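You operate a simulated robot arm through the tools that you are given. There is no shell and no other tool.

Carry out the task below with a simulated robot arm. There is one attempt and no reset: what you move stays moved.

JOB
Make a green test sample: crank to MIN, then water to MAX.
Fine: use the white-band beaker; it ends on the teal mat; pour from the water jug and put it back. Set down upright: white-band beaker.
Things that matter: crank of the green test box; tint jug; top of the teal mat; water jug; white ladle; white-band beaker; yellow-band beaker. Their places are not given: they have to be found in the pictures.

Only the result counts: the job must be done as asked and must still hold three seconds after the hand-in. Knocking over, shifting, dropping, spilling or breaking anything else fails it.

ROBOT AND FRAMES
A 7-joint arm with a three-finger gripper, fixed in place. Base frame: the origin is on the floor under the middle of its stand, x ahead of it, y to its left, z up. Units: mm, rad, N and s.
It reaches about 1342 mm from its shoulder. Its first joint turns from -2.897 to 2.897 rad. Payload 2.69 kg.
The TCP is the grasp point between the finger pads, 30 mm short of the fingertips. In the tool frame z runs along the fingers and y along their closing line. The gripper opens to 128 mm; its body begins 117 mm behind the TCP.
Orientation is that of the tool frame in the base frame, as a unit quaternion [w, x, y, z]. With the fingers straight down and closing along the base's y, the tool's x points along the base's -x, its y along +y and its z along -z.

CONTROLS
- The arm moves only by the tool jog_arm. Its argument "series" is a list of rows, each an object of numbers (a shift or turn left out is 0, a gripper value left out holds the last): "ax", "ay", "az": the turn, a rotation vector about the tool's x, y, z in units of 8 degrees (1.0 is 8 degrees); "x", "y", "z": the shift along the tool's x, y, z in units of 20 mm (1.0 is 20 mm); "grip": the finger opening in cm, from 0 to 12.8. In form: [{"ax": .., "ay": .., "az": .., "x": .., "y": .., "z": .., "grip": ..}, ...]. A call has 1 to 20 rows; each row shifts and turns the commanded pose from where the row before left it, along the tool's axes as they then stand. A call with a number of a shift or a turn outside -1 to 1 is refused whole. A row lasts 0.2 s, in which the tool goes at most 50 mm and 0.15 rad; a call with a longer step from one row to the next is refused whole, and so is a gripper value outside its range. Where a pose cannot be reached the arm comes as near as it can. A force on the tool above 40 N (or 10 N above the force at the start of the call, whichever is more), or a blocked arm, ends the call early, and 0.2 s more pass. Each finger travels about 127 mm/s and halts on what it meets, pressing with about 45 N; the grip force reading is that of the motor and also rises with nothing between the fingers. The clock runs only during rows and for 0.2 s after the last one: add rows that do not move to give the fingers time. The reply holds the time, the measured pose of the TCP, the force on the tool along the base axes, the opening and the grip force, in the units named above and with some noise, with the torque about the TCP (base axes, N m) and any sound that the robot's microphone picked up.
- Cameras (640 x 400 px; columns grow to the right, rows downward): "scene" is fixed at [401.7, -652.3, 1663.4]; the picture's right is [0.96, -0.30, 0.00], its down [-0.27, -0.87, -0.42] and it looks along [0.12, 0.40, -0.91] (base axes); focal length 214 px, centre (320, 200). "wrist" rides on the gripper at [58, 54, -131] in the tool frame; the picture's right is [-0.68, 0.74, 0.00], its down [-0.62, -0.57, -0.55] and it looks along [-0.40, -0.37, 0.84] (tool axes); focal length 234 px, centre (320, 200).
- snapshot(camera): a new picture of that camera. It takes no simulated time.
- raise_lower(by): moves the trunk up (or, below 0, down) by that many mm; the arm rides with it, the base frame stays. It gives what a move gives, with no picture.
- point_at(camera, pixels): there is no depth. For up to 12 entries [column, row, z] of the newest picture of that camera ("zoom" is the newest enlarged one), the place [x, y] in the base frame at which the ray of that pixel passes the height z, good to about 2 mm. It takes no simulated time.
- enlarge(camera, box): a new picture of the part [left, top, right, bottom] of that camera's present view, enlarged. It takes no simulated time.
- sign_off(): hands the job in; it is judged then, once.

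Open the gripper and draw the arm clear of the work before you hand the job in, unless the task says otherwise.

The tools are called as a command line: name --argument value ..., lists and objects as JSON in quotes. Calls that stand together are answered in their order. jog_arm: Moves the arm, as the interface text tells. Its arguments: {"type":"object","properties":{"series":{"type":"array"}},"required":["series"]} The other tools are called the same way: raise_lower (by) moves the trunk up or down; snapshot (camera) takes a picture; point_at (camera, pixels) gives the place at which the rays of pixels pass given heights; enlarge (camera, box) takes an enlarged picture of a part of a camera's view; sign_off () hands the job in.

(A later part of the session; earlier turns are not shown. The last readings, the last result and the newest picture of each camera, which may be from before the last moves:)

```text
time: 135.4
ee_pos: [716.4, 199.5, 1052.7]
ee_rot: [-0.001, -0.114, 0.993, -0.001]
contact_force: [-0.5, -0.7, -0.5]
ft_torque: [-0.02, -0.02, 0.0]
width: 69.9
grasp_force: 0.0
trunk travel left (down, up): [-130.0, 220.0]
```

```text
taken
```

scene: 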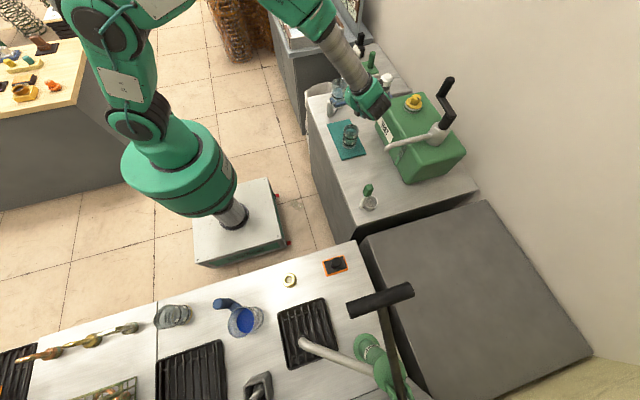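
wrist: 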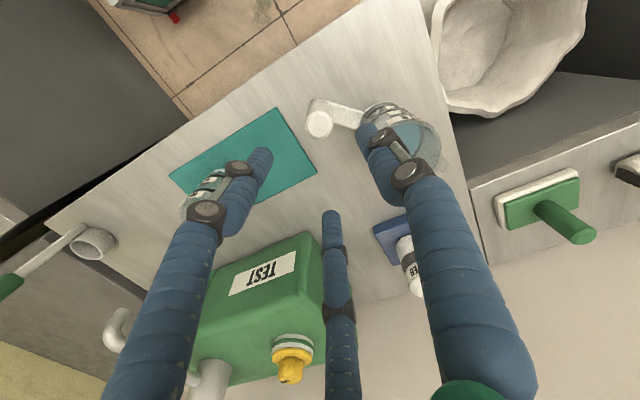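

Yaw is 13°, with the jug direction between two fingers. I descend 100 mm and re-check the alignment over the handle.

jog_arm --series '[{"z": 1}, {"z": 1}, {"z": 1}, {"z": 1}, {"z": 1}, {}]'

enlarge --camera "wrist" --box '[220, 70, 460, 250]'

enlarge --camera "scene" --box '[300, 50, 400, 140]'

```text
time: 136.8
ee_pos: [716.6, 197.5, 950.8]
ee_rot: [-0.002, -0.114, 0.994, -0.002]
contact_force: [0.3, 0.1, -0.3]
ft_torque: [0.0, 0.0, -0.02]
width: 69.9
grasp_force: 0.1
trunk travel left (down, up): [-130.0, 220.0]
```

```text
2.22 times, centred on (340, 160) of wrist
```

zoom: 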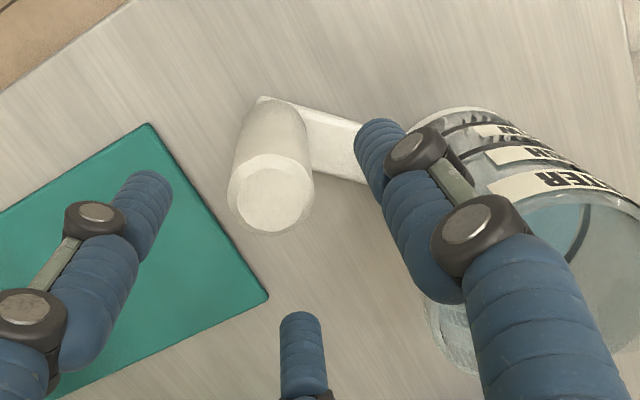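

```text
4.44 times, centred on (350, 95) of scene
```

zoom: 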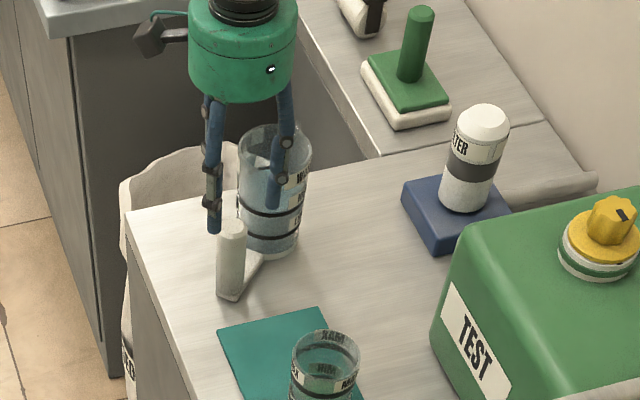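

snapshot --camera "wrist"

point_at --camera "wrist" --pixels '[[318.4, 157.7, 885], [318.4, 157.7, 890], [318.4, 157.7, 895], [310, 118, 800]]'

```text
taken
```

wrist: 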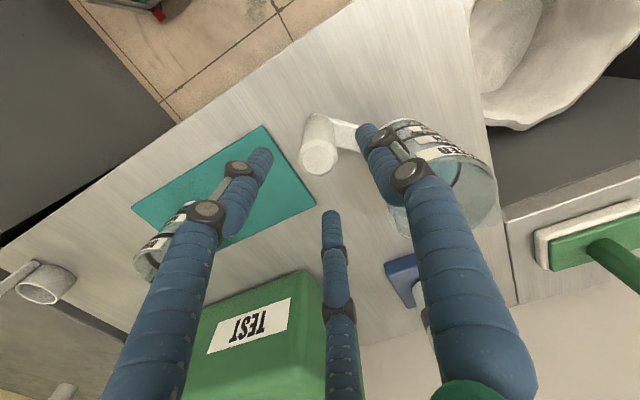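

```text
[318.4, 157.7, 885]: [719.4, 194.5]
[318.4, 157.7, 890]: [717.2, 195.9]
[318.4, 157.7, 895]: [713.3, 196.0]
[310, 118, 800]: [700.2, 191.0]
```

The handle centre (717,196) matches the TCP. I descend to z≈858 around the handle.

jog_arm --series '[{"z": 0.93, "y": -0.05}, {"z": 0.93}, {"z": 0.93}, {"z": 0.93}, {"z": 0.93}, {}]'

enlarge --camera "wrist" --box '[220, 70, 460, 250]'

enlarge --camera "scene" --box '[300, 50, 400, 140]'

```text
time: 138.2
ee_pos: [713.9, 194.9, 857.2]
ee_rot: [-0.001, -0.113, 0.994, -0.001]
contact_force: [0.6, 0.6, -1.1]
ft_torque: [-0.01, -0.01, 0.0]
width: 69.9
grasp_force: 0.0
trunk travel left (down, up): [-130.0, 220.0]
```

```text
2.22 times, centred on (340, 160) of wrist
```

zoom: 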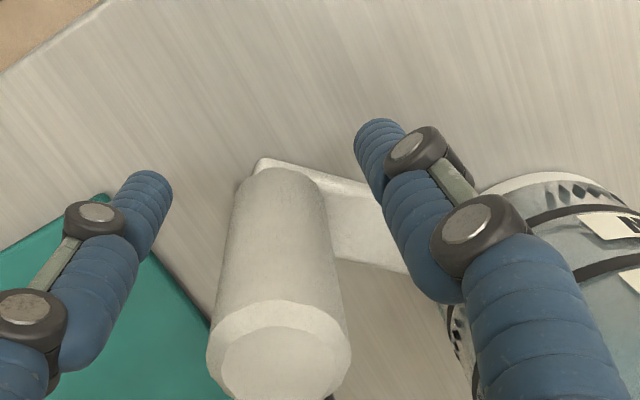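

```text
4.44 times, centred on (350, 95) of scene
```

zoom: 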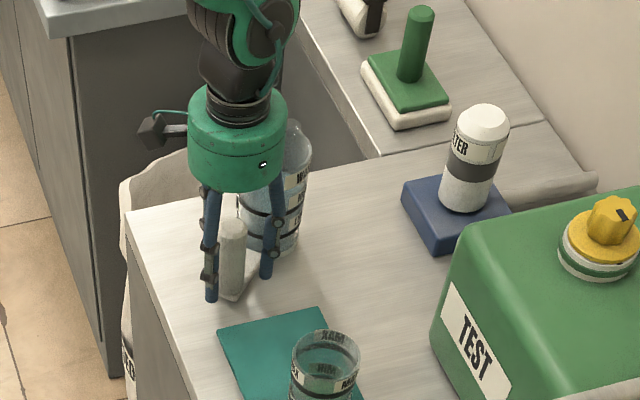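

The fingers surround the post. I trim 2–3 mm toward its centre and close gradually.

jog_arm --series '[{"x": -0.133, "y": 0.02, "grip": 6}, {"grip": 5}, {"grip": 4.4}, {"grip": 4.0}, {"grip": 3.7}, {}]'

jog_arm --series '[{"grip": 3.4}, {"grip": 3.0}, {"grip": 2.5}, {"grip": 2.0}, {}, {}]'

enlarge --camera "wrist" --box '[220, 70, 460, 250]'

```text
time: 139.6
ee_pos: [717.6, 196.0, 857.9]
ee_rot: [-0.001, -0.113, 0.994, -0.002]
contact_force: [-0.9, -0.4, 1.1]
ft_torque: [0.0, 0.03, 0.0]
width: 37.5
grasp_force: 0.5
trunk travel left (down, up): [-130.0, 220.0]
```

```text
time: 141.0
ee_pos: [717.3, 197.5, 858.2]
ee_rot: [-0.002, -0.113, 0.994, -0.002]
contact_force: [-1.7, 0.3, -0.4]
ft_torque: [0.13, 0.02, 0.16]
width: 31.4
grasp_force: 45.0
trunk travel left (down, up): [-130.0, 220.0]
```

```text
2.22 times, centred on (340, 160) of wrist
```

zoom: 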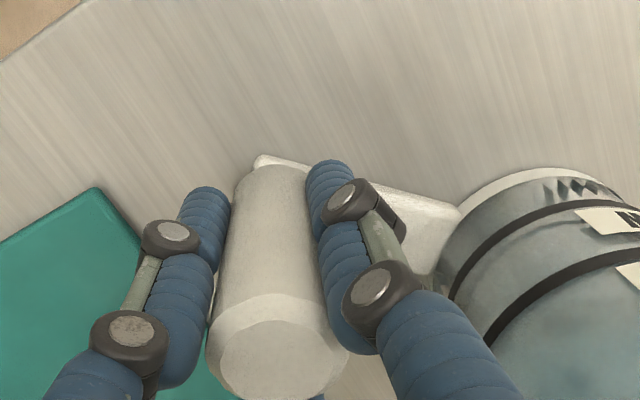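

The post is gripped at 31 mm with 45 N. I lift 16 mm as a test and look at the readings.

jog_arm --series '[{"z": -0.3}, {"z": -0.5}, {}, {}]'

enlarge --camera "scene" --box '[300, 50, 400, 140]'

enlarge --camera "wrist" --box '[220, 70, 460, 250]'

```text
time: 142.0
ee_pos: [719.3, 196.0, 874.7]
ee_rot: [-0.001, -0.113, 0.994, -0.003]
contact_force: [0.9, 0.5, -4.7]
ft_torque: [-0.26, 0.25, 0.01]
width: 31.0
grasp_force: 44.6
trunk travel left (down, up): [-130.0, 220.0]
```

```text
4.44 times, centred on (350, 95) of scene
```

zoom: 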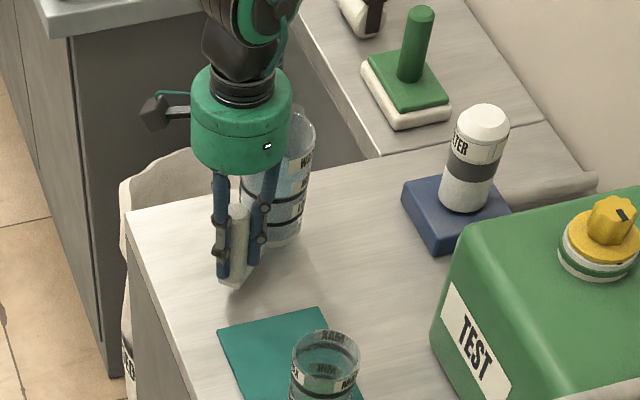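

```text
2.22 times, centred on (340, 160) of wrist
```

zoom: 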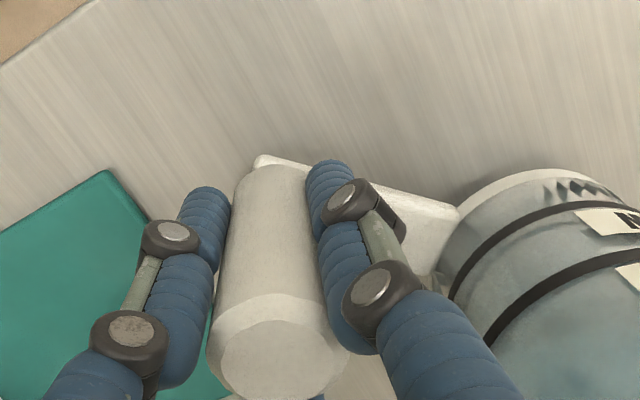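

The jug hangs level with 4.7 N of weight. I lift it gently to TCP z≈1020 so its base clears everything.

jog_arm --series '[{"z": -0.4}, {"z": -0.7}, {"z": -0.8}, {"z": -0.8}, {"z": -0.8}, {"z": -0.8}, {"z": -0.8}, {"z": -0.8}, {"z": -0.7}, {"z": -0.4}, {"z": -0.25}, {}]'

snapshot --camera "scene"

snapshot --camera "wrist"

```text
time: 144.6
ee_pos: [716.7, 199.0, 1019.9]
ee_rot: [-0.001, -0.114, 0.994, -0.003]
contact_force: [-0.5, 0.1, -4.7]
ft_torque: [-0.28, 0.27, 0.0]
width: 31.1
grasp_force: 45.0
trunk travel left (down, up): [-130.0, 220.0]
```

```text
taken
```

scene: 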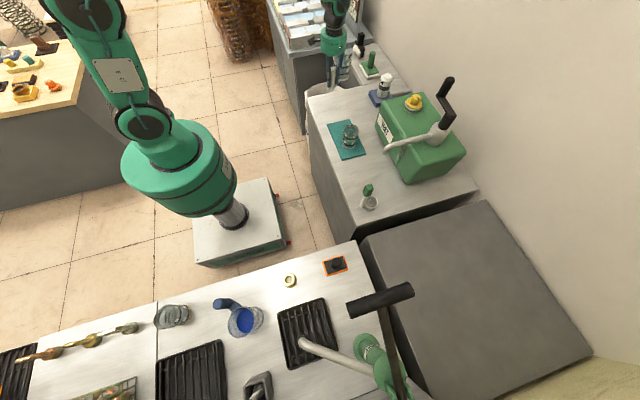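

```text
taken
```

wrist: 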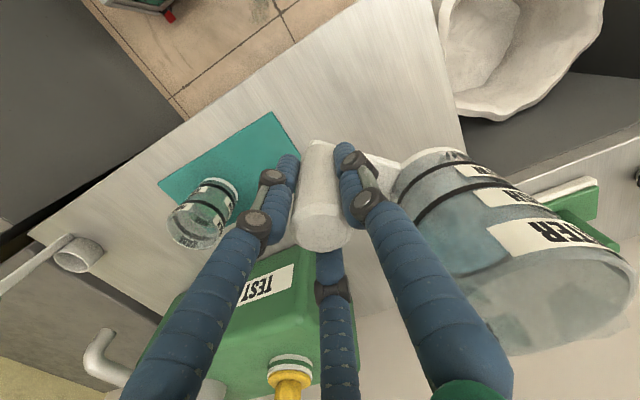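

The torque reading puts the load's centre of mass at azimuth ≈46°. I yaw the jug slowly clockwise by about 136° so the lip points to −y (two halves).

jog_arm --series '[{"az": 0.3}, {"az": 0.55}, {"az": 0.65}, {"az": 0.65}, {"az": 0.65}, {"az": 0.65}, {"az": 0.65}, {"az": 0.65}, {"az": 0.65}, {"az": 0.65}, {"az": 0.65}, {"az": 0.65}, {"az": 0.65}, {"az": 0.65}, {"az": 0.65}]'

jog_arm --series '[{"az": 0.65}, {"az": 0.65}, {"az": 0.65}, {"az": 0.65}, {"az": 0.65}, {"az": 0.65}, {"az": 0.65}, {"az": 0.65}, {"az": 0.65}, {"az": 0.65}, {"az": 0.6}, {"az": 0.4}, {"az": 0.2}, {}]'

snapshot --camera "scene"

snapshot --camera "wrist"

```text
time: 147.8
ee_pos: [718.3, 197.3, 1019.1]
ee_rot: [0.0, 0.511, 0.859, -0.002]
contact_force: [-0.1, -0.1, -5.5]
ft_torque: [0.19, 0.31, 0.01]
width: 31.2
grasp_force: 45.0
trunk travel left (down, up): [-130.0, 220.0]
```

```text
time: 150.8
ee_pos: [716.8, 199.7, 1020.1]
ee_rot: [0.003, 0.879, 0.477, -0.002]
contact_force: [0.8, 0.9, -4.9]
ft_torque: [0.37, 0.01, 0.03]
width: 31.3
grasp_force: 44.9
trunk travel left (down, up): [-130.0, 220.0]
```

```text
taken
```

scene: 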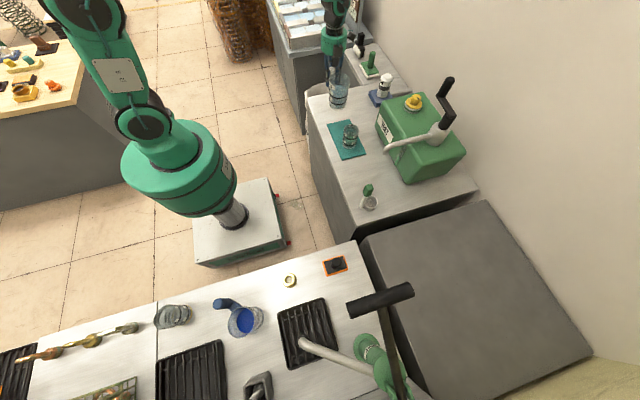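

```text
taken
```

wrist: 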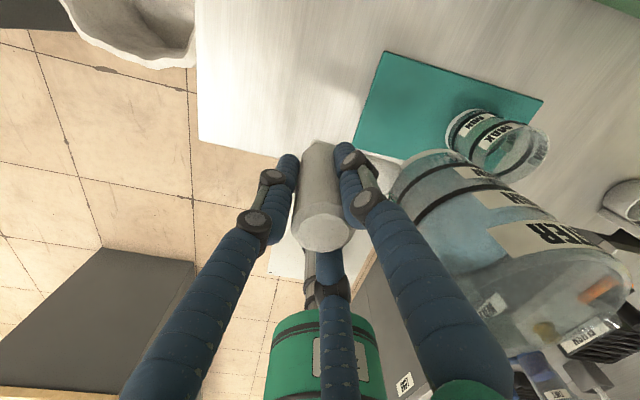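

Torque now shows the load straight toward −y. I zoom on the jug in the scene to locate its lip relative to the TCP.

enlarge --camera "scene" --box '[310, 55, 370, 115]'

enlarge --camera "wrist" --box '[380, 100, 640, 370]'

```text
6.67 times, centred on (340, 85) of scene
```

zoom: 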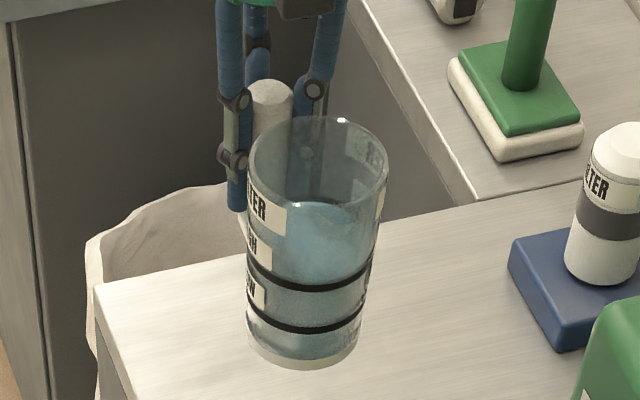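

```text
1.48 times, centred on (510, 235) of wrist
```

zoom: 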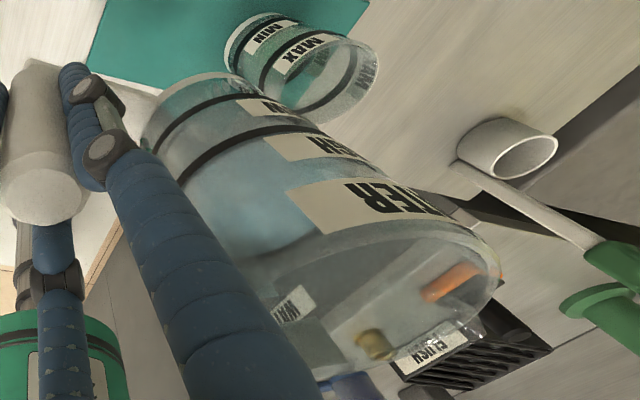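

The lip points to −y and the water is ≈54 mm below the rim, so pouring should start near 55° of tilt. I shift 27 mm in +x and tilt the jug gently to 42° while still away from the beaker.

jog_arm --series '[{"x": 0.368, "y": 0.567}, {"x": 0.368, "y": 0.567}, {}, {"ax": 0.2, "ay": 0.308}, {"ax": 0.3, "ay": 0.462}, {"ax": 0.36, "ay": 0.554}, {"ax": 0.36, "ay": 0.554}, {"ax": 0.36, "ay": 0.554}, {"ax": 0.36, "ay": 0.554}, {"ax": 0.36, "ay": 0.554}, {"ax": 0.3, "ay": 0.462}, {"ax": 0.2, "ay": 0.308}, {}]'

enlarge --camera "scene" --box '[310, 55, 400, 155]'

snapshot --camera "wrist"

```text
time: 153.6
ee_pos: [745.2, 197.8, 1020.2]
ee_rot: [-0.307, 0.824, 0.447, 0.165]
contact_force: [-0.4, -0.1, -4.8]
ft_torque: [0.26, -0.03, 0.01]
width: 31.4
grasp_force: 45.4
trunk travel left (down, up): [-130.0, 220.0]
```

```text
4.00 times, centred on (355, 105) of scene
```

zoom: 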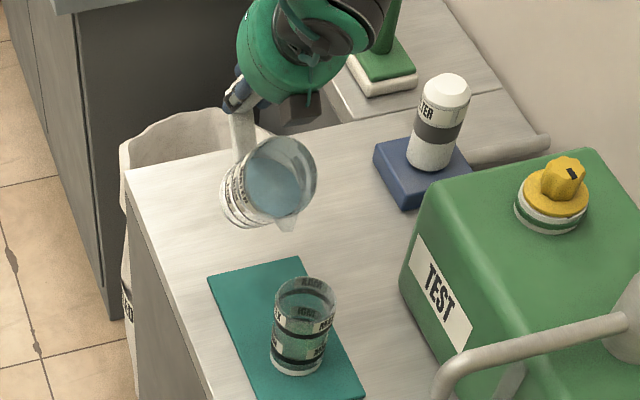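

```text
taken
```

wrist: 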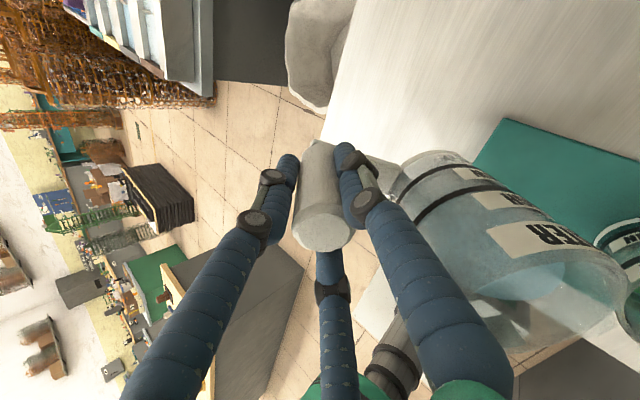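

The lip is visible at scene-zoom (288,228). I check its position against my model.

enlarge --camera "scene" --box '[325, 85, 365, 120]'

point_at --camera "zoom" --pixels '[[320, 200, 974]]'

```text
11.43 times, centred on (345, 102) of scene
```

zoom: 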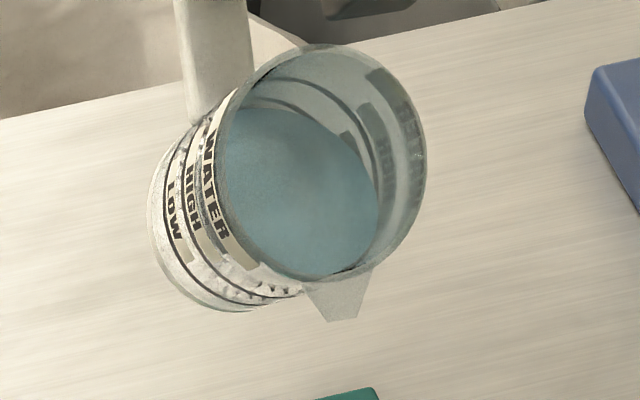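

```text
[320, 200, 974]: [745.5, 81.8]
```

point_at --camera "zoom" --pixels '[[342, 318, 974], [342, 318, 984], [342, 318, 964], [330, 285, 974], [310, 45, 1000], [425, 150, 990], [222, 150, 990]]'

```text
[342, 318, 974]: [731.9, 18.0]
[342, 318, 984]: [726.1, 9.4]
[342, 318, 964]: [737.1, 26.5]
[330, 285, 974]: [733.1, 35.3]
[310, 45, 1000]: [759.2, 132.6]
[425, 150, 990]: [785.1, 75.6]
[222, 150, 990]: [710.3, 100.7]
```

Lip tip resolves to 166 mm out from the handle axis at rim height, and the water is almost at the rim on the lip side. I untilt 4° for safety and move gently so the lip comes over the beaker (lip ≈(746,−9,928)).

jog_arm --series '[{"ax": -0.135, "ay": -0.21}, {"ax": -0.135, "ay": -0.21}, {"x": -0.208, "y": 0.183, "z": 0.085}, {"x": -0.417, "y": 0.366, "z": 0.169}, {"x": -0.417, "y": 0.366, "z": 0.169}, {"x": -0.417, "y": 0.366, "z": 0.169}, {"x": -0.417, "y": 0.366, "z": 0.169}, {"x": -0.208, "y": 0.183, "z": 0.085}, {}, {}]'

enlarge --camera "scene" --box '[325, 90, 375, 150]'

```text
time: 155.8
ee_pos: [754.6, 166.3, 973.5]
ee_rot: [-0.278, 0.834, 0.453, 0.149]
contact_force: [0.2, 0.5, -5.2]
ft_torque: [0.22, 0.0, -0.03]
width: 31.4
grasp_force: 45.2
trunk travel left (down, up): [-130.0, 220.0]
```

```text
6.67 times, centred on (350, 120) of scene
```

zoom: 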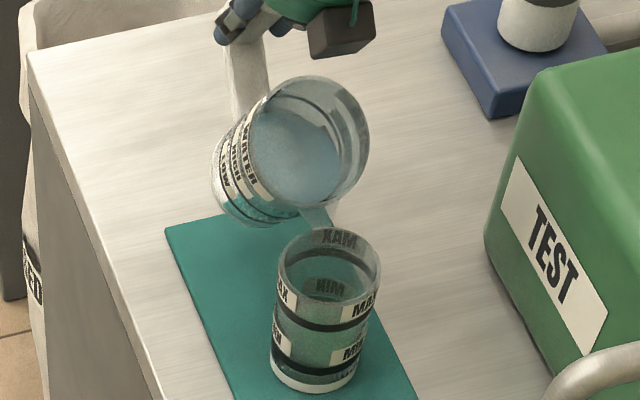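

The lip now appears at about (318,228) in the zoom, close above the beaker's far rim. I zoom in to measure its exact spot.

enlarge --camera "scene" --box '[338, 105, 362, 140]'

```text
11.43 times, centred on (350, 122) of scene
```

zoom: 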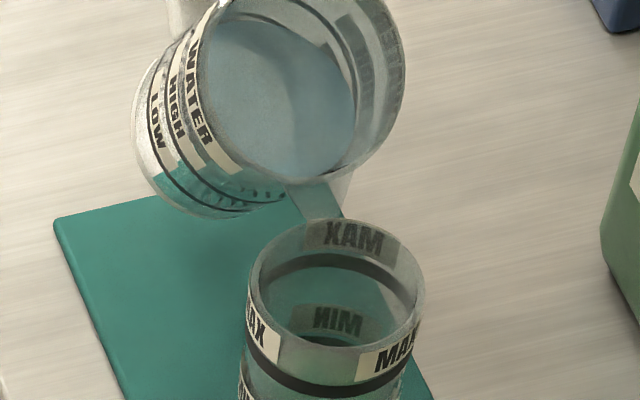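

point_at --camera "zoom" --pixels '[[328, 216, 920], [328, 216, 928], [328, 216, 936], [335, 285, 900], [250, 285, 900], [425, 290, 900], [340, 218, 900], [330, 352, 900]]'

```text
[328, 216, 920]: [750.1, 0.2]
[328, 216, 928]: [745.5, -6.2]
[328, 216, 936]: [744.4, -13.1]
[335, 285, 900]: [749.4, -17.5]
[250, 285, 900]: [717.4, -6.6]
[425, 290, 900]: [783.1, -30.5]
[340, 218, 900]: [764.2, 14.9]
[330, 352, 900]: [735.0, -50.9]
```

The lip tip is at (745.5,−6,928), 12 mm upstream of the beaker centre (750,−18). I now tilt in small steps about the lip, watching the water: first to 41°.

jog_arm --series '[{"ax": 0.143, "ay": 0.22, "x": 0.1, "y": 0.054, "z": -0.27}, {"ax": 0.143, "ay": 0.22, "x": 0.1, "y": 0.054, "z": -0.27}, {}]'

enlarge --camera "scene" --box '[338, 105, 362, 140]'

```text
time: 156.6
ee_pos: [757.4, 160.1, 983.3]
ee_rot: [-0.308, 0.824, 0.446, 0.166]
contact_force: [-0.3, -0.7, -5.1]
ft_torque: [0.23, -0.03, 0.0]
width: 31.1
grasp_force: 44.8
trunk travel left (down, up): [-130.0, 220.0]
```

```text
11.43 times, centred on (350, 122) of scene
```

zoom: 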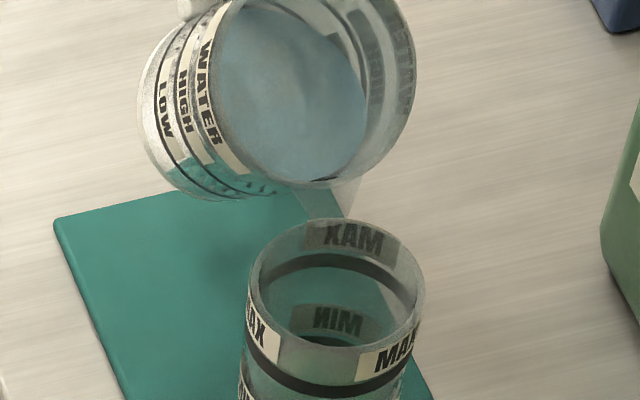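

No flow yet at 41°. I step to 45°.

jog_arm --series '[{"ax": 0.136, "ay": 0.21, "x": 0.1, "y": -0.065, "z": -0.289}, {"ax": 0.136, "ay": 0.21, "x": 0.1, "y": -0.065, "z": -0.289}, {}]'

enlarge --camera "scene" --box '[338, 105, 362, 140]'

```text
time: 157.4
ee_pos: [758.2, 154.9, 993.8]
ee_rot: [-0.337, 0.812, 0.441, 0.181]
contact_force: [0.4, 0.1, -4.1]
ft_torque: [0.24, -0.03, -0.02]
width: 31.2
grasp_force: 45.2
trunk travel left (down, up): [-130.0, 220.0]
```

```text
11.43 times, centred on (350, 122) of scene
```

zoom: 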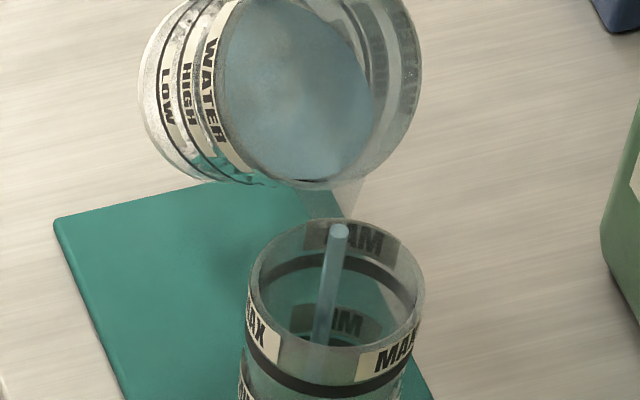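

Water is flowing in a thin stream into the beaker at 45°. I hold for a moment and watch.

jog_arm --series '[{}, {}, {}]'

enlarge --camera "scene" --box '[338, 110, 366, 150]'

```text
time: 158.2
ee_pos: [758.2, 154.7, 994.3]
ee_rot: [-0.337, 0.812, 0.44, 0.181]
contact_force: [-0.7, 0.5, -5.3]
ft_torque: [0.2, -0.01, -0.03]
width: 31.4
grasp_force: 44.9
trunk travel left (down, up): [-130.0, 220.0]
```

```text
10.00 times, centred on (352, 130) of scene
```

zoom: 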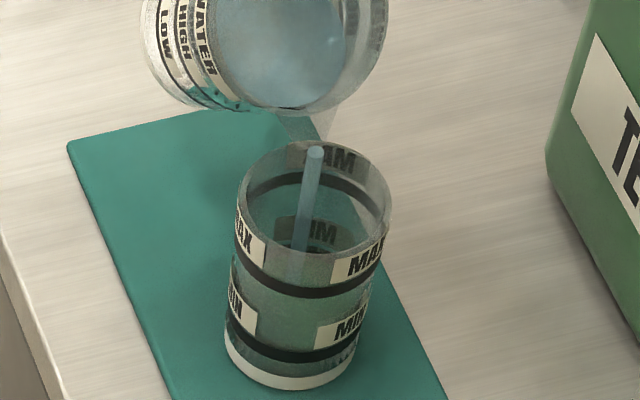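

The stream lands well inside. I tilt to 49° to keep the flow going, then check.

jog_arm --series '[{"ax": 0.136, "ay": 0.21, "x": 0.097, "y": -0.063, "z": -0.29}, {"ax": 0.136, "ay": 0.21, "x": 0.097, "y": -0.063, "z": -0.29}, {}, {}, {}]'

enlarge --camera "scene" --box '[338, 110, 366, 150]'

```text
time: 159.4
ee_pos: [756.3, 150.4, 1007.8]
ee_rot: [-0.364, 0.8, 0.434, 0.197]
contact_force: [-1.0, 0.0, -5.5]
ft_torque: [0.15, 0.01, 0.01]
width: 31.4
grasp_force: 44.5
trunk travel left (down, up): [-130.0, 220.0]
```

```text
10.00 times, centred on (352, 130) of scene
```

zoom: 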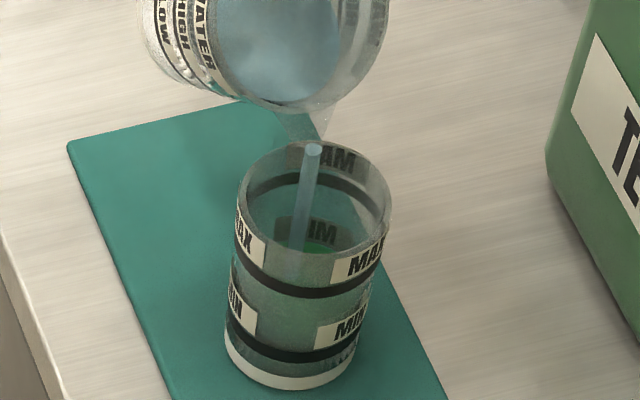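

The level rises steadily. I hold the tilt for another second.

jog_arm --series '[{}, {}, {}, {}, {}]'

enlarge --camera "scene" --box '[338, 110, 366, 150]'

```text
time: 160.6
ee_pos: [757.7, 152.3, 1006.5]
ee_rot: [-0.365, 0.8, 0.434, 0.197]
contact_force: [0.6, -0.5, -4.6]
ft_torque: [0.13, -0.04, -0.01]
width: 31.3
grasp_force: 44.6
trunk travel left (down, up): [-130.0, 220.0]
```

```text
10.00 times, centred on (352, 130) of scene
```

zoom: 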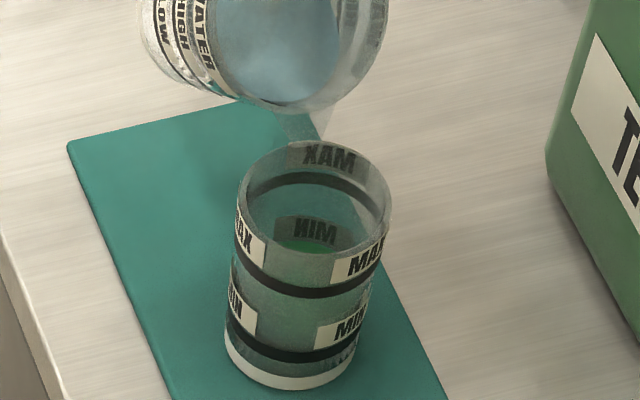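

The stream stopped by itself at 49°, so the poured amount follows the tilt. I go on to 53° and wait.

jog_arm --series '[{"ax": 0.136, "ay": 0.21, "x": 0.099, "y": -0.064, "z": -0.29}, {"ax": 0.136, "ay": 0.21, "x": 0.099, "y": -0.064, "z": -0.29}, {}, {}, {}, {}, {}, {}]'

enlarge --camera "scene" --box '[338, 110, 366, 150]'

```text
time: 162.4
ee_pos: [756.8, 145.5, 1017.7]
ee_rot: [-0.393, 0.787, 0.427, 0.212]
contact_force: [0.2, 0.4, -4.1]
ft_torque: [0.09, -0.04, -0.03]
width: 31.4
grasp_force: 45.1
trunk travel left (down, up): [-130.0, 220.0]
```

```text
10.00 times, centred on (352, 130) of scene
```

zoom: 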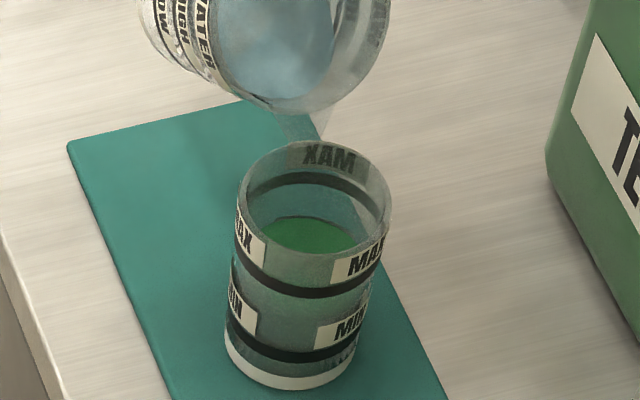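

The surface rose about 18 mm (now ≈20 mm under MAX). I add a smaller step of 2.5° and wait.

jog_arm --series '[{"ax": 0.085, "ay": 0.131, "x": 0.06, "y": -0.039, "z": -0.182}, {"ax": 0.085, "ay": 0.131, "x": 0.06, "y": -0.039, "z": -0.182}, {}, {}, {}, {}, {}, {}, {}]'

enlarge --camera "scene" --box '[338, 110, 366, 150]'

```text
time: 164.4
ee_pos: [757.3, 139.7, 1024.1]
ee_rot: [-0.41, 0.778, 0.422, 0.222]
contact_force: [0.9, 0.7, -4.2]
ft_torque: [0.11, -0.03, -0.01]
width: 31.5
grasp_force: 44.8
trunk travel left (down, up): [-130.0, 220.0]
```

```text
10.00 times, centred on (352, 130) of scene
```

zoom: 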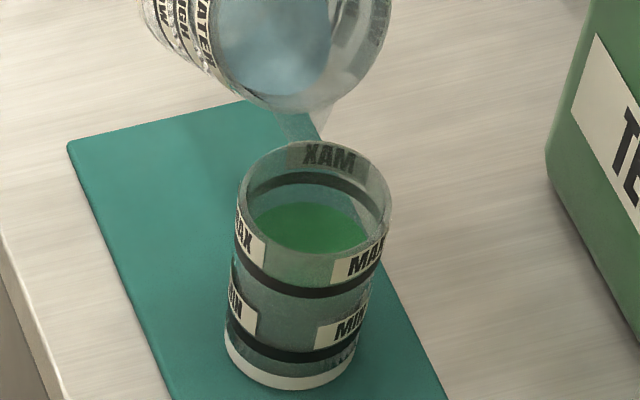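

Now about 10 mm below MAX. I zoom closely to measure the gap to the far MAX ring.

enlarge --camera "scene" --box '[342, 124, 358, 134]'

```text
16.00 times, centred on (350, 129) of scene
```

zoom: 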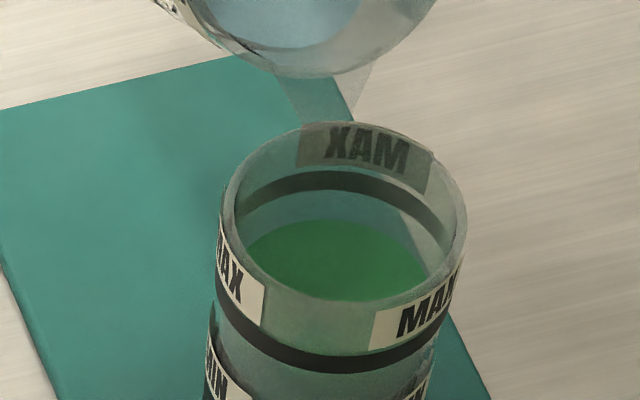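

Allowing for the wall parallax seen at MIN, the surface is about 11 mm below the MAX ring centre. I tilt 1.5° more and wait.

jog_arm --series '[{"ax": 0.102, "ay": 0.157, "x": 0.072, "y": -0.047, "z": -0.214}, {}, {}, {}, {}, {}, {}, {}]'

enlarge --camera "scene" --box '[342, 124, 358, 134]'

```text
time: 166.2
ee_pos: [756.8, 138.5, 1029.7]
ee_rot: [-0.42, 0.772, 0.419, 0.227]
contact_force: [0.4, -0.5, -4.0]
ft_torque: [0.13, -0.02, -0.01]
width: 31.1
grasp_force: 45.1
trunk travel left (down, up): [-130.0, 220.0]
```

```text
16.00 times, centred on (350, 129) of scene
```

zoom: 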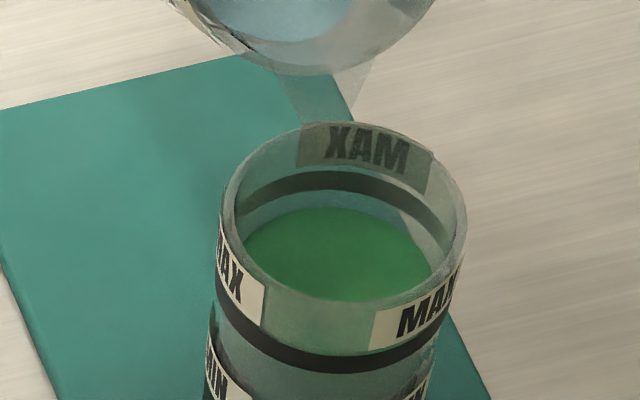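

About 6 mm short now. I add 1.2° more and wait.

jog_arm --series '[{"ax": 0.082, "ay": 0.126, "x": 0.059, "y": -0.038, "z": -0.17}, {}, {}, {}, {}, {}, {}, {}]'

enlarge --camera "scene" --box '[342, 124, 358, 134]'

```text
time: 168.0
ee_pos: [756.4, 135.1, 1032.2]
ee_rot: [-0.428, 0.768, 0.417, 0.231]
contact_force: [-0.2, -0.4, -4.8]
ft_torque: [0.07, -0.03, 0.03]
width: 31.1
grasp_force: 45.5
trunk travel left (down, up): [-130.0, 220.0]
```

```text
16.00 times, centred on (350, 129) of scene
```

zoom: 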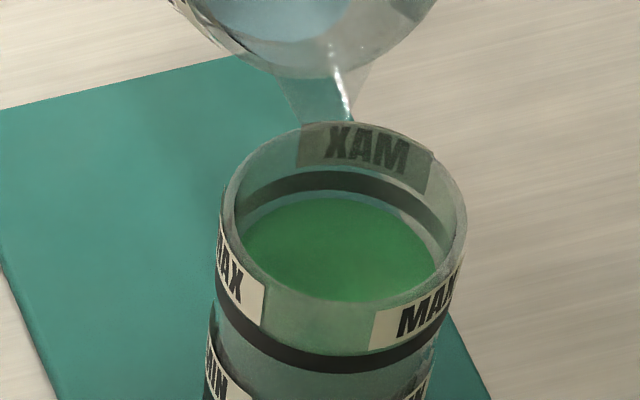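

About 2–2.5 mm short of the ring centre. I let it drip for a moment and re-check before the final trim.

jog_arm --series '[{}, {}, {}, {}]'

enlarge --camera "scene" --box '[342, 124, 358, 134]'

snapshot --camera "wrist"

```text
time: 169.0
ee_pos: [757.0, 135.2, 1031.1]
ee_rot: [-0.428, 0.768, 0.417, 0.231]
contact_force: [-0.2, 0.4, -4.6]
ft_torque: [0.11, -0.02, 0.0]
width: 31.3
grasp_force: 45.3
trunk travel left (down, up): [-130.0, 220.0]
```

```text
16.00 times, centred on (350, 129) of scene
```

zoom: 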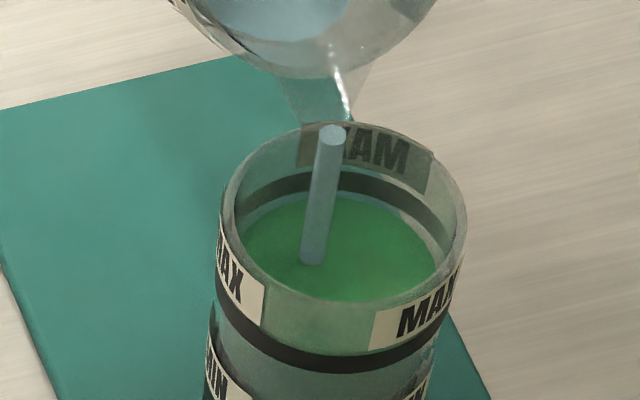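

```text
taken
```

wrist: 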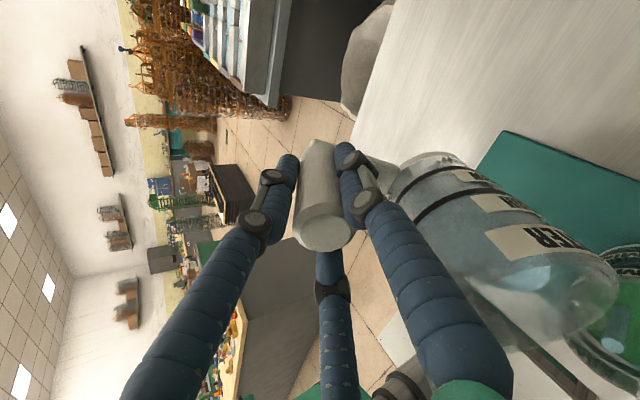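

A stream is running again and the surface is essentially at the ring, so I tilt back right away by ~14° (the lip rises and stays above the beaker).

jog_arm --series '[{"ax": -0.49, "ay": -0.755}, {"ax": -0.49, "ay": -0.755}, {}, {}]'

enlarge --camera "scene" --box '[342, 124, 358, 134]'

```text
time: 170.0
ee_pos: [757.3, 136.2, 1031.2]
ee_rot: [-0.328, 0.815, 0.443, 0.177]
contact_force: [0.0, -0.4, -4.1]
ft_torque: [0.15, -0.04, -0.01]
width: 31.2
grasp_force: 45.3
trunk travel left (down, up): [-130.0, 220.0]
```

```text
16.00 times, centred on (350, 129) of scene
```

zoom: 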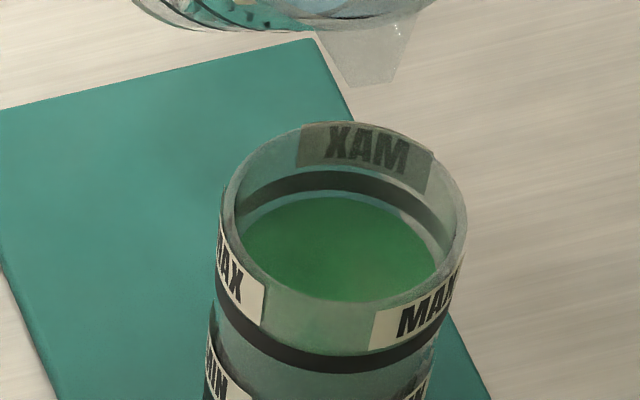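

The stream stopped and the surface sits at the far MAX ring's lower side. I quantify it: ring edges, surface edge and rim rays.

point_at --camera "zoom" --pixels '[[325, 171, 865], [325, 171, 875], [325, 171, 885], [325, 190, 865], [325, 190, 875], [325, 196, 860], [325, 196, 870], [325, 196, 880], [222, 215, 900], [467, 220, 900], [350, 122, 900], [340, 303, 900]]'

enlarge --camera "wrist" --box '[520, 220, 640, 400]'

```text
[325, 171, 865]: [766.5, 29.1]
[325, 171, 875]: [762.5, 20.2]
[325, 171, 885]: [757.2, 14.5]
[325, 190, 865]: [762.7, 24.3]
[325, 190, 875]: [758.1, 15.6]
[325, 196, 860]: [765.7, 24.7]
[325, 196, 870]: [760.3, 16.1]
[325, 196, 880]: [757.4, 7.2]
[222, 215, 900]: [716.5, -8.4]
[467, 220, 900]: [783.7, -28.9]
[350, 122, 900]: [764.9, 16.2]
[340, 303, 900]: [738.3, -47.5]
```

```text
2.22 times, centred on (580, 310) of wrist
```

zoom: 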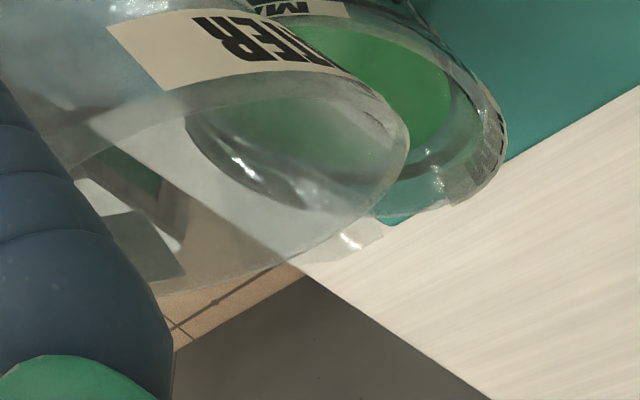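

By this measure the surface is ~1.5 mm under the MAX ring's centre. I return slowly to just past the previous angle (≈58.5°) for a small final addition.

jog_arm --series '[{"ax": 0.245, "ay": 0.378}, {"ax": 0.245, "ay": 0.378}, {"ax": 0.245, "ay": 0.378}, {"ax": 0.163, "ay": 0.252}, {"ax": 0.098, "ay": 0.151}, {}, {}]'

enlarge --camera "scene" --box '[342, 124, 358, 134]'

```text
time: 171.6
ee_pos: [756.6, 135.3, 1031.8]
ee_rot: [-0.43, 0.767, 0.417, 0.232]
contact_force: [-0.2, -0.5, -3.2]
ft_torque: [0.07, -0.01, 0.02]
width: 31.5
grasp_force: 45.4
trunk travel left (down, up): [-130.0, 220.0]
```

```text
16.00 times, centred on (350, 129) of scene
```

zoom: 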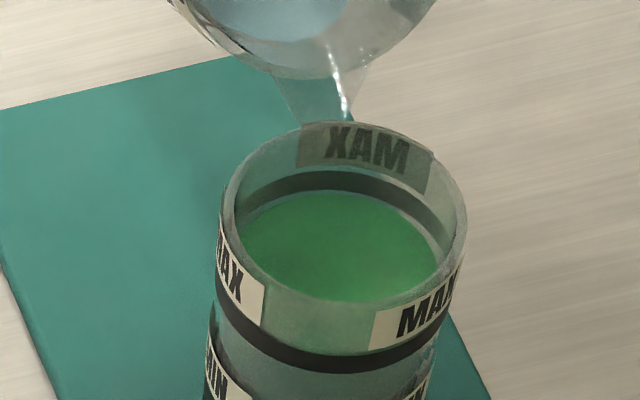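

The surface edge now meets the far ring's lower edge as it did for MIN (edge at y≈193). I tilt back immediately.

jog_arm --series '[{"ax": -0.49, "ay": -0.755}, {"ax": -0.49, "ay": -0.755}, {}, {}]'

enlarge --camera "scene" --box '[342, 124, 358, 134]'

```text
time: 172.6
ee_pos: [756.3, 134.6, 1030.8]
ee_rot: [-0.33, 0.815, 0.442, 0.178]
contact_force: [0.2, 0.5, -4.2]
ft_torque: [0.15, -0.04, 0.0]
width: 31.4
grasp_force: 44.5
trunk travel left (down, up): [-130.0, 220.0]
```

```text
16.00 times, centred on (350, 129) of scene
```

zoom: 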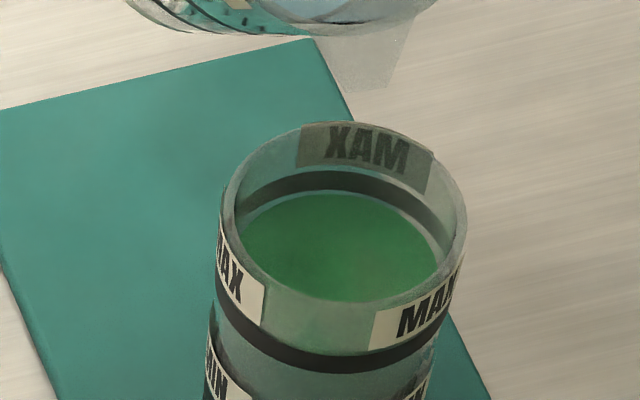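

Level settled at the MAX ring. I move the jug back away (+y, slightly up) and tilt it upright again.

jog_arm --series '[{"x": 0.21, "y": -0.137, "z": 0.17}, {"x": 0.421, "y": -0.274, "z": 0.343}, {"x": 0.421, "y": -0.274, "z": 0.343}, {"x": 0.421, "y": -0.274, "z": 0.343}, {"x": 0.421, "y": -0.274, "z": 0.343}, {"x": 0.21, "y": -0.137, "z": 0.17}, {"ax": -0.273, "ay": -0.42}, {"ax": -0.382, "ay": -0.587}, {"ax": -0.436, "ay": -0.671}, {"ax": -0.436, "ay": -0.671}, {"ax": -0.436, "ay": -0.671}, {"ax": -0.436, "ay": -0.671}, {"ax": -0.327, "ay": -0.503}, {"ax": -0.259, "ay": -0.399}, {}]'

snapshot --camera "scene"

snapshot --camera "wrist"

```text
time: 175.8
ee_pos: [756.7, 196.9, 1040.9]
ee_rot: [-0.002, 0.879, 0.477, 0.0]
contact_force: [-0.2, 0.1, -3.8]
ft_torque: [0.23, -0.02, -0.02]
width: 31.0
grasp_force: 44.4
trunk travel left (down, up): [-130.0, 220.0]
```

```text
taken
```

scene: 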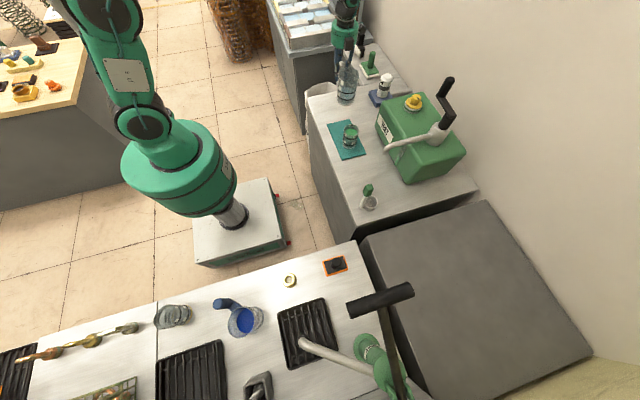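

```text
taken
```

wrist: 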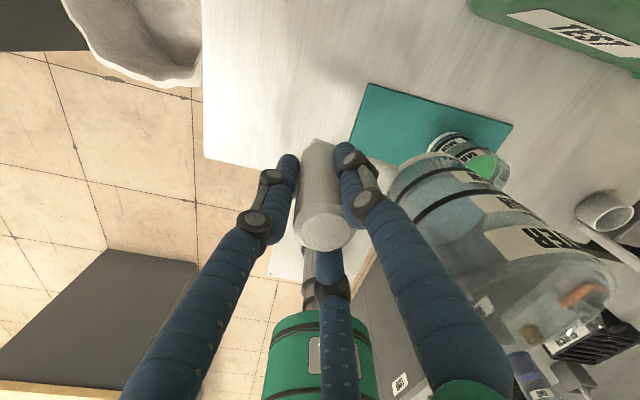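

The jug is upright. A quick check of the beaker's level in the scene.

enlarge --camera "scene" --box '[340, 118, 360, 150]'

```text
12.50 times, centred on (350, 134) of scene
```

zoom: 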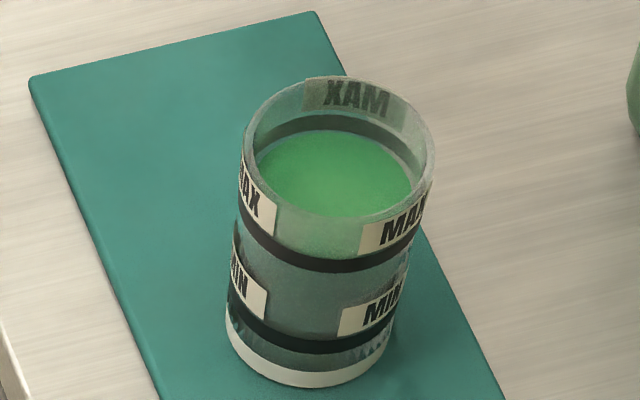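

The surface sits at the MAX ring. Now I put the jug back: shift to x≈717 and yaw it back +136° slowly.

jog_arm --series '[{"x": -0.358, "y": -0.55}, {"x": -0.358, "y": -0.55}, {"x": -0.358, "y": -0.55}, {"az": -0.3}, {"az": -0.55}, {"az": -0.65}, {"az": -0.65}, {"az": -0.65}, {"az": -0.65}, {"az": -0.65}, {"az": -0.65}, {"az": -0.65}, {"az": -0.65}, {"az": -0.65}, {"az": -0.65}, {"az": -0.65}, {"az": -0.65}, {"az": -0.65}]'

jog_arm --series '[{"az": -0.65}, {"az": -0.65}, {"az": -0.65}, {"az": -0.65}, {"az": -0.65}, {"az": -0.65}, {"az": -0.65}, {"az": -0.65}, {"az": -0.65}, {"az": -0.65}, {"az": -0.6}, {"az": -0.4}, {"az": -0.2}, {}]'

```text
time: 179.6
ee_pos: [717.4, 196.3, 1040.9]
ee_rot: [-0.001, 0.411, 0.912, 0.002]
contact_force: [-0.3, -0.8, -4.2]
ft_torque: [0.09, 0.22, 0.0]
width: 31.3
grasp_force: 44.5
trunk travel left (down, up): [-130.0, 220.0]
```

```text
time: 182.6
ee_pos: [717.1, 194.5, 1041.6]
ee_rot: [0.0, -0.113, 0.994, 0.002]
contact_force: [0.6, 0.0, -3.6]
ft_torque: [-0.21, 0.24, 0.04]
width: 31.6
grasp_force: 45.2
trunk travel left (down, up): [-130.0, 220.0]
```

Yaw is back to 13°. I lower the jug to about 12 mm above its old spot and check.

jog_arm --series '[{"z": 0.4, "y": 0.06}, {"z": 0.7}, {"z": 0.8}, {"z": 0.8}, {"z": 0.8}, {"z": 0.8}, {"z": 0.8}, {"z": 0.8}, {"z": 0.8}, {"z": 0.8}, {"z": 0.6}, {"z": 0.35}, {}]'

enlarge --camera "scene" --box '[300, 50, 400, 140]'

snapshot --camera "wrist"

```text
time: 185.4
ee_pos: [716.5, 198.9, 873.3]
ee_rot: [-0.001, -0.113, 0.994, 0.003]
contact_force: [0.6, 0.3, -4.4]
ft_torque: [-0.2, 0.21, -0.02]
width: 31.7
grasp_force: 44.9
trunk travel left (down, up): [-130.0, 220.0]
```

```text
4.44 times, centred on (350, 95) of scene
```

zoom: 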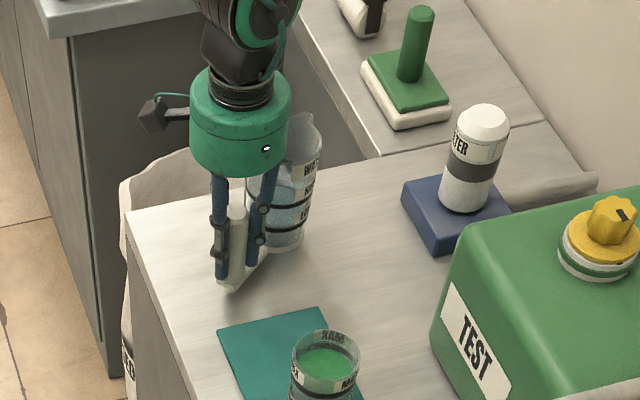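

```text
taken
```

wrist: 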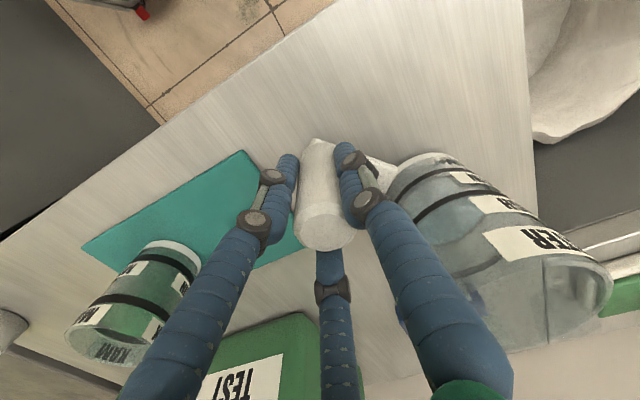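

The jug is still level in the grip. I lower the last millimetres slowly until it touches.

jog_arm --series '[{"z": 0.25}, {"z": 0.2}, {"z": 0.15}, {}]'

jog_arm --series '[{"z": 0.08}, {"z": 0.05}, {}]'

```text
time: 186.4
ee_pos: [716.3, 198.6, 860.9]
ee_rot: [0.0, -0.113, 0.994, 0.002]
contact_force: [-0.6, -1.0, 6.0]
ft_torque: [0.52, -0.86, -0.1]
width: 31.4
grasp_force: 44.9
trunk travel left (down, up): [-130.0, 220.0]
```

```text
time: 187.2
ee_pos: [716.9, 197.6, 858.9]
ee_rot: [0.0, -0.114, 0.994, 0.002]
contact_force: [1.2, 3.7, 9.5]
ft_torque: [0.37, -0.89, 0.25]
width: 31.5
grasp_force: 44.6
trunk travel left (down, up): [-130.0, 220.0]
```

The jug is down (+9.5 N at z≈859, the original height). I release it gradually.

jog_arm --series '[{"grip": 3.4}, {"grip": 3.8}, {"grip": 4.3}, {"grip": 5}, {"grip": 6}, {"grip": 7}, {}]'

enlarge --camera "wrist" --box '[220, 70, 460, 250]'

enlarge --camera "scene" --box '[300, 50, 400, 140]'

```text
time: 188.8
ee_pos: [717.2, 197.8, 858.8]
ee_rot: [0.0, -0.113, 0.994, 0.002]
contact_force: [-0.6, 0.5, 0.3]
ft_torque: [0.03, 0.02, -0.01]
width: 70.1
grasp_force: 0.2
trunk travel left (down, up): [-130.0, 220.0]
```

```text
2.22 times, centred on (340, 160) of wrist
```

zoom: 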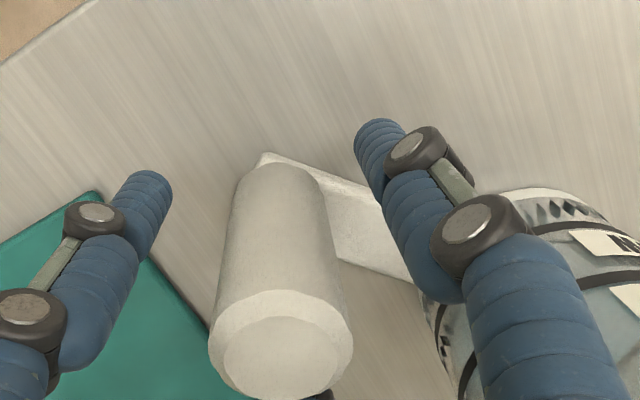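

```text
4.44 times, centred on (350, 95) of scene
```

zoom: 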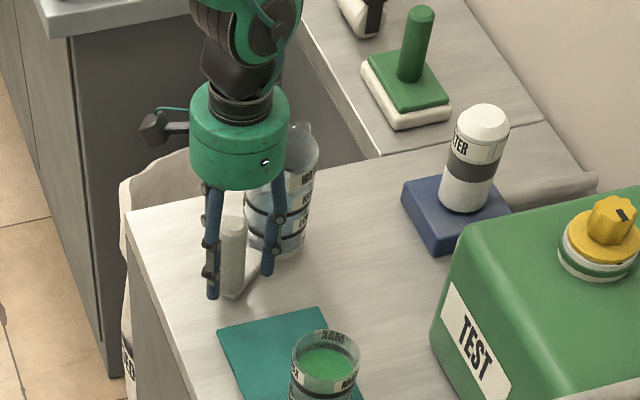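

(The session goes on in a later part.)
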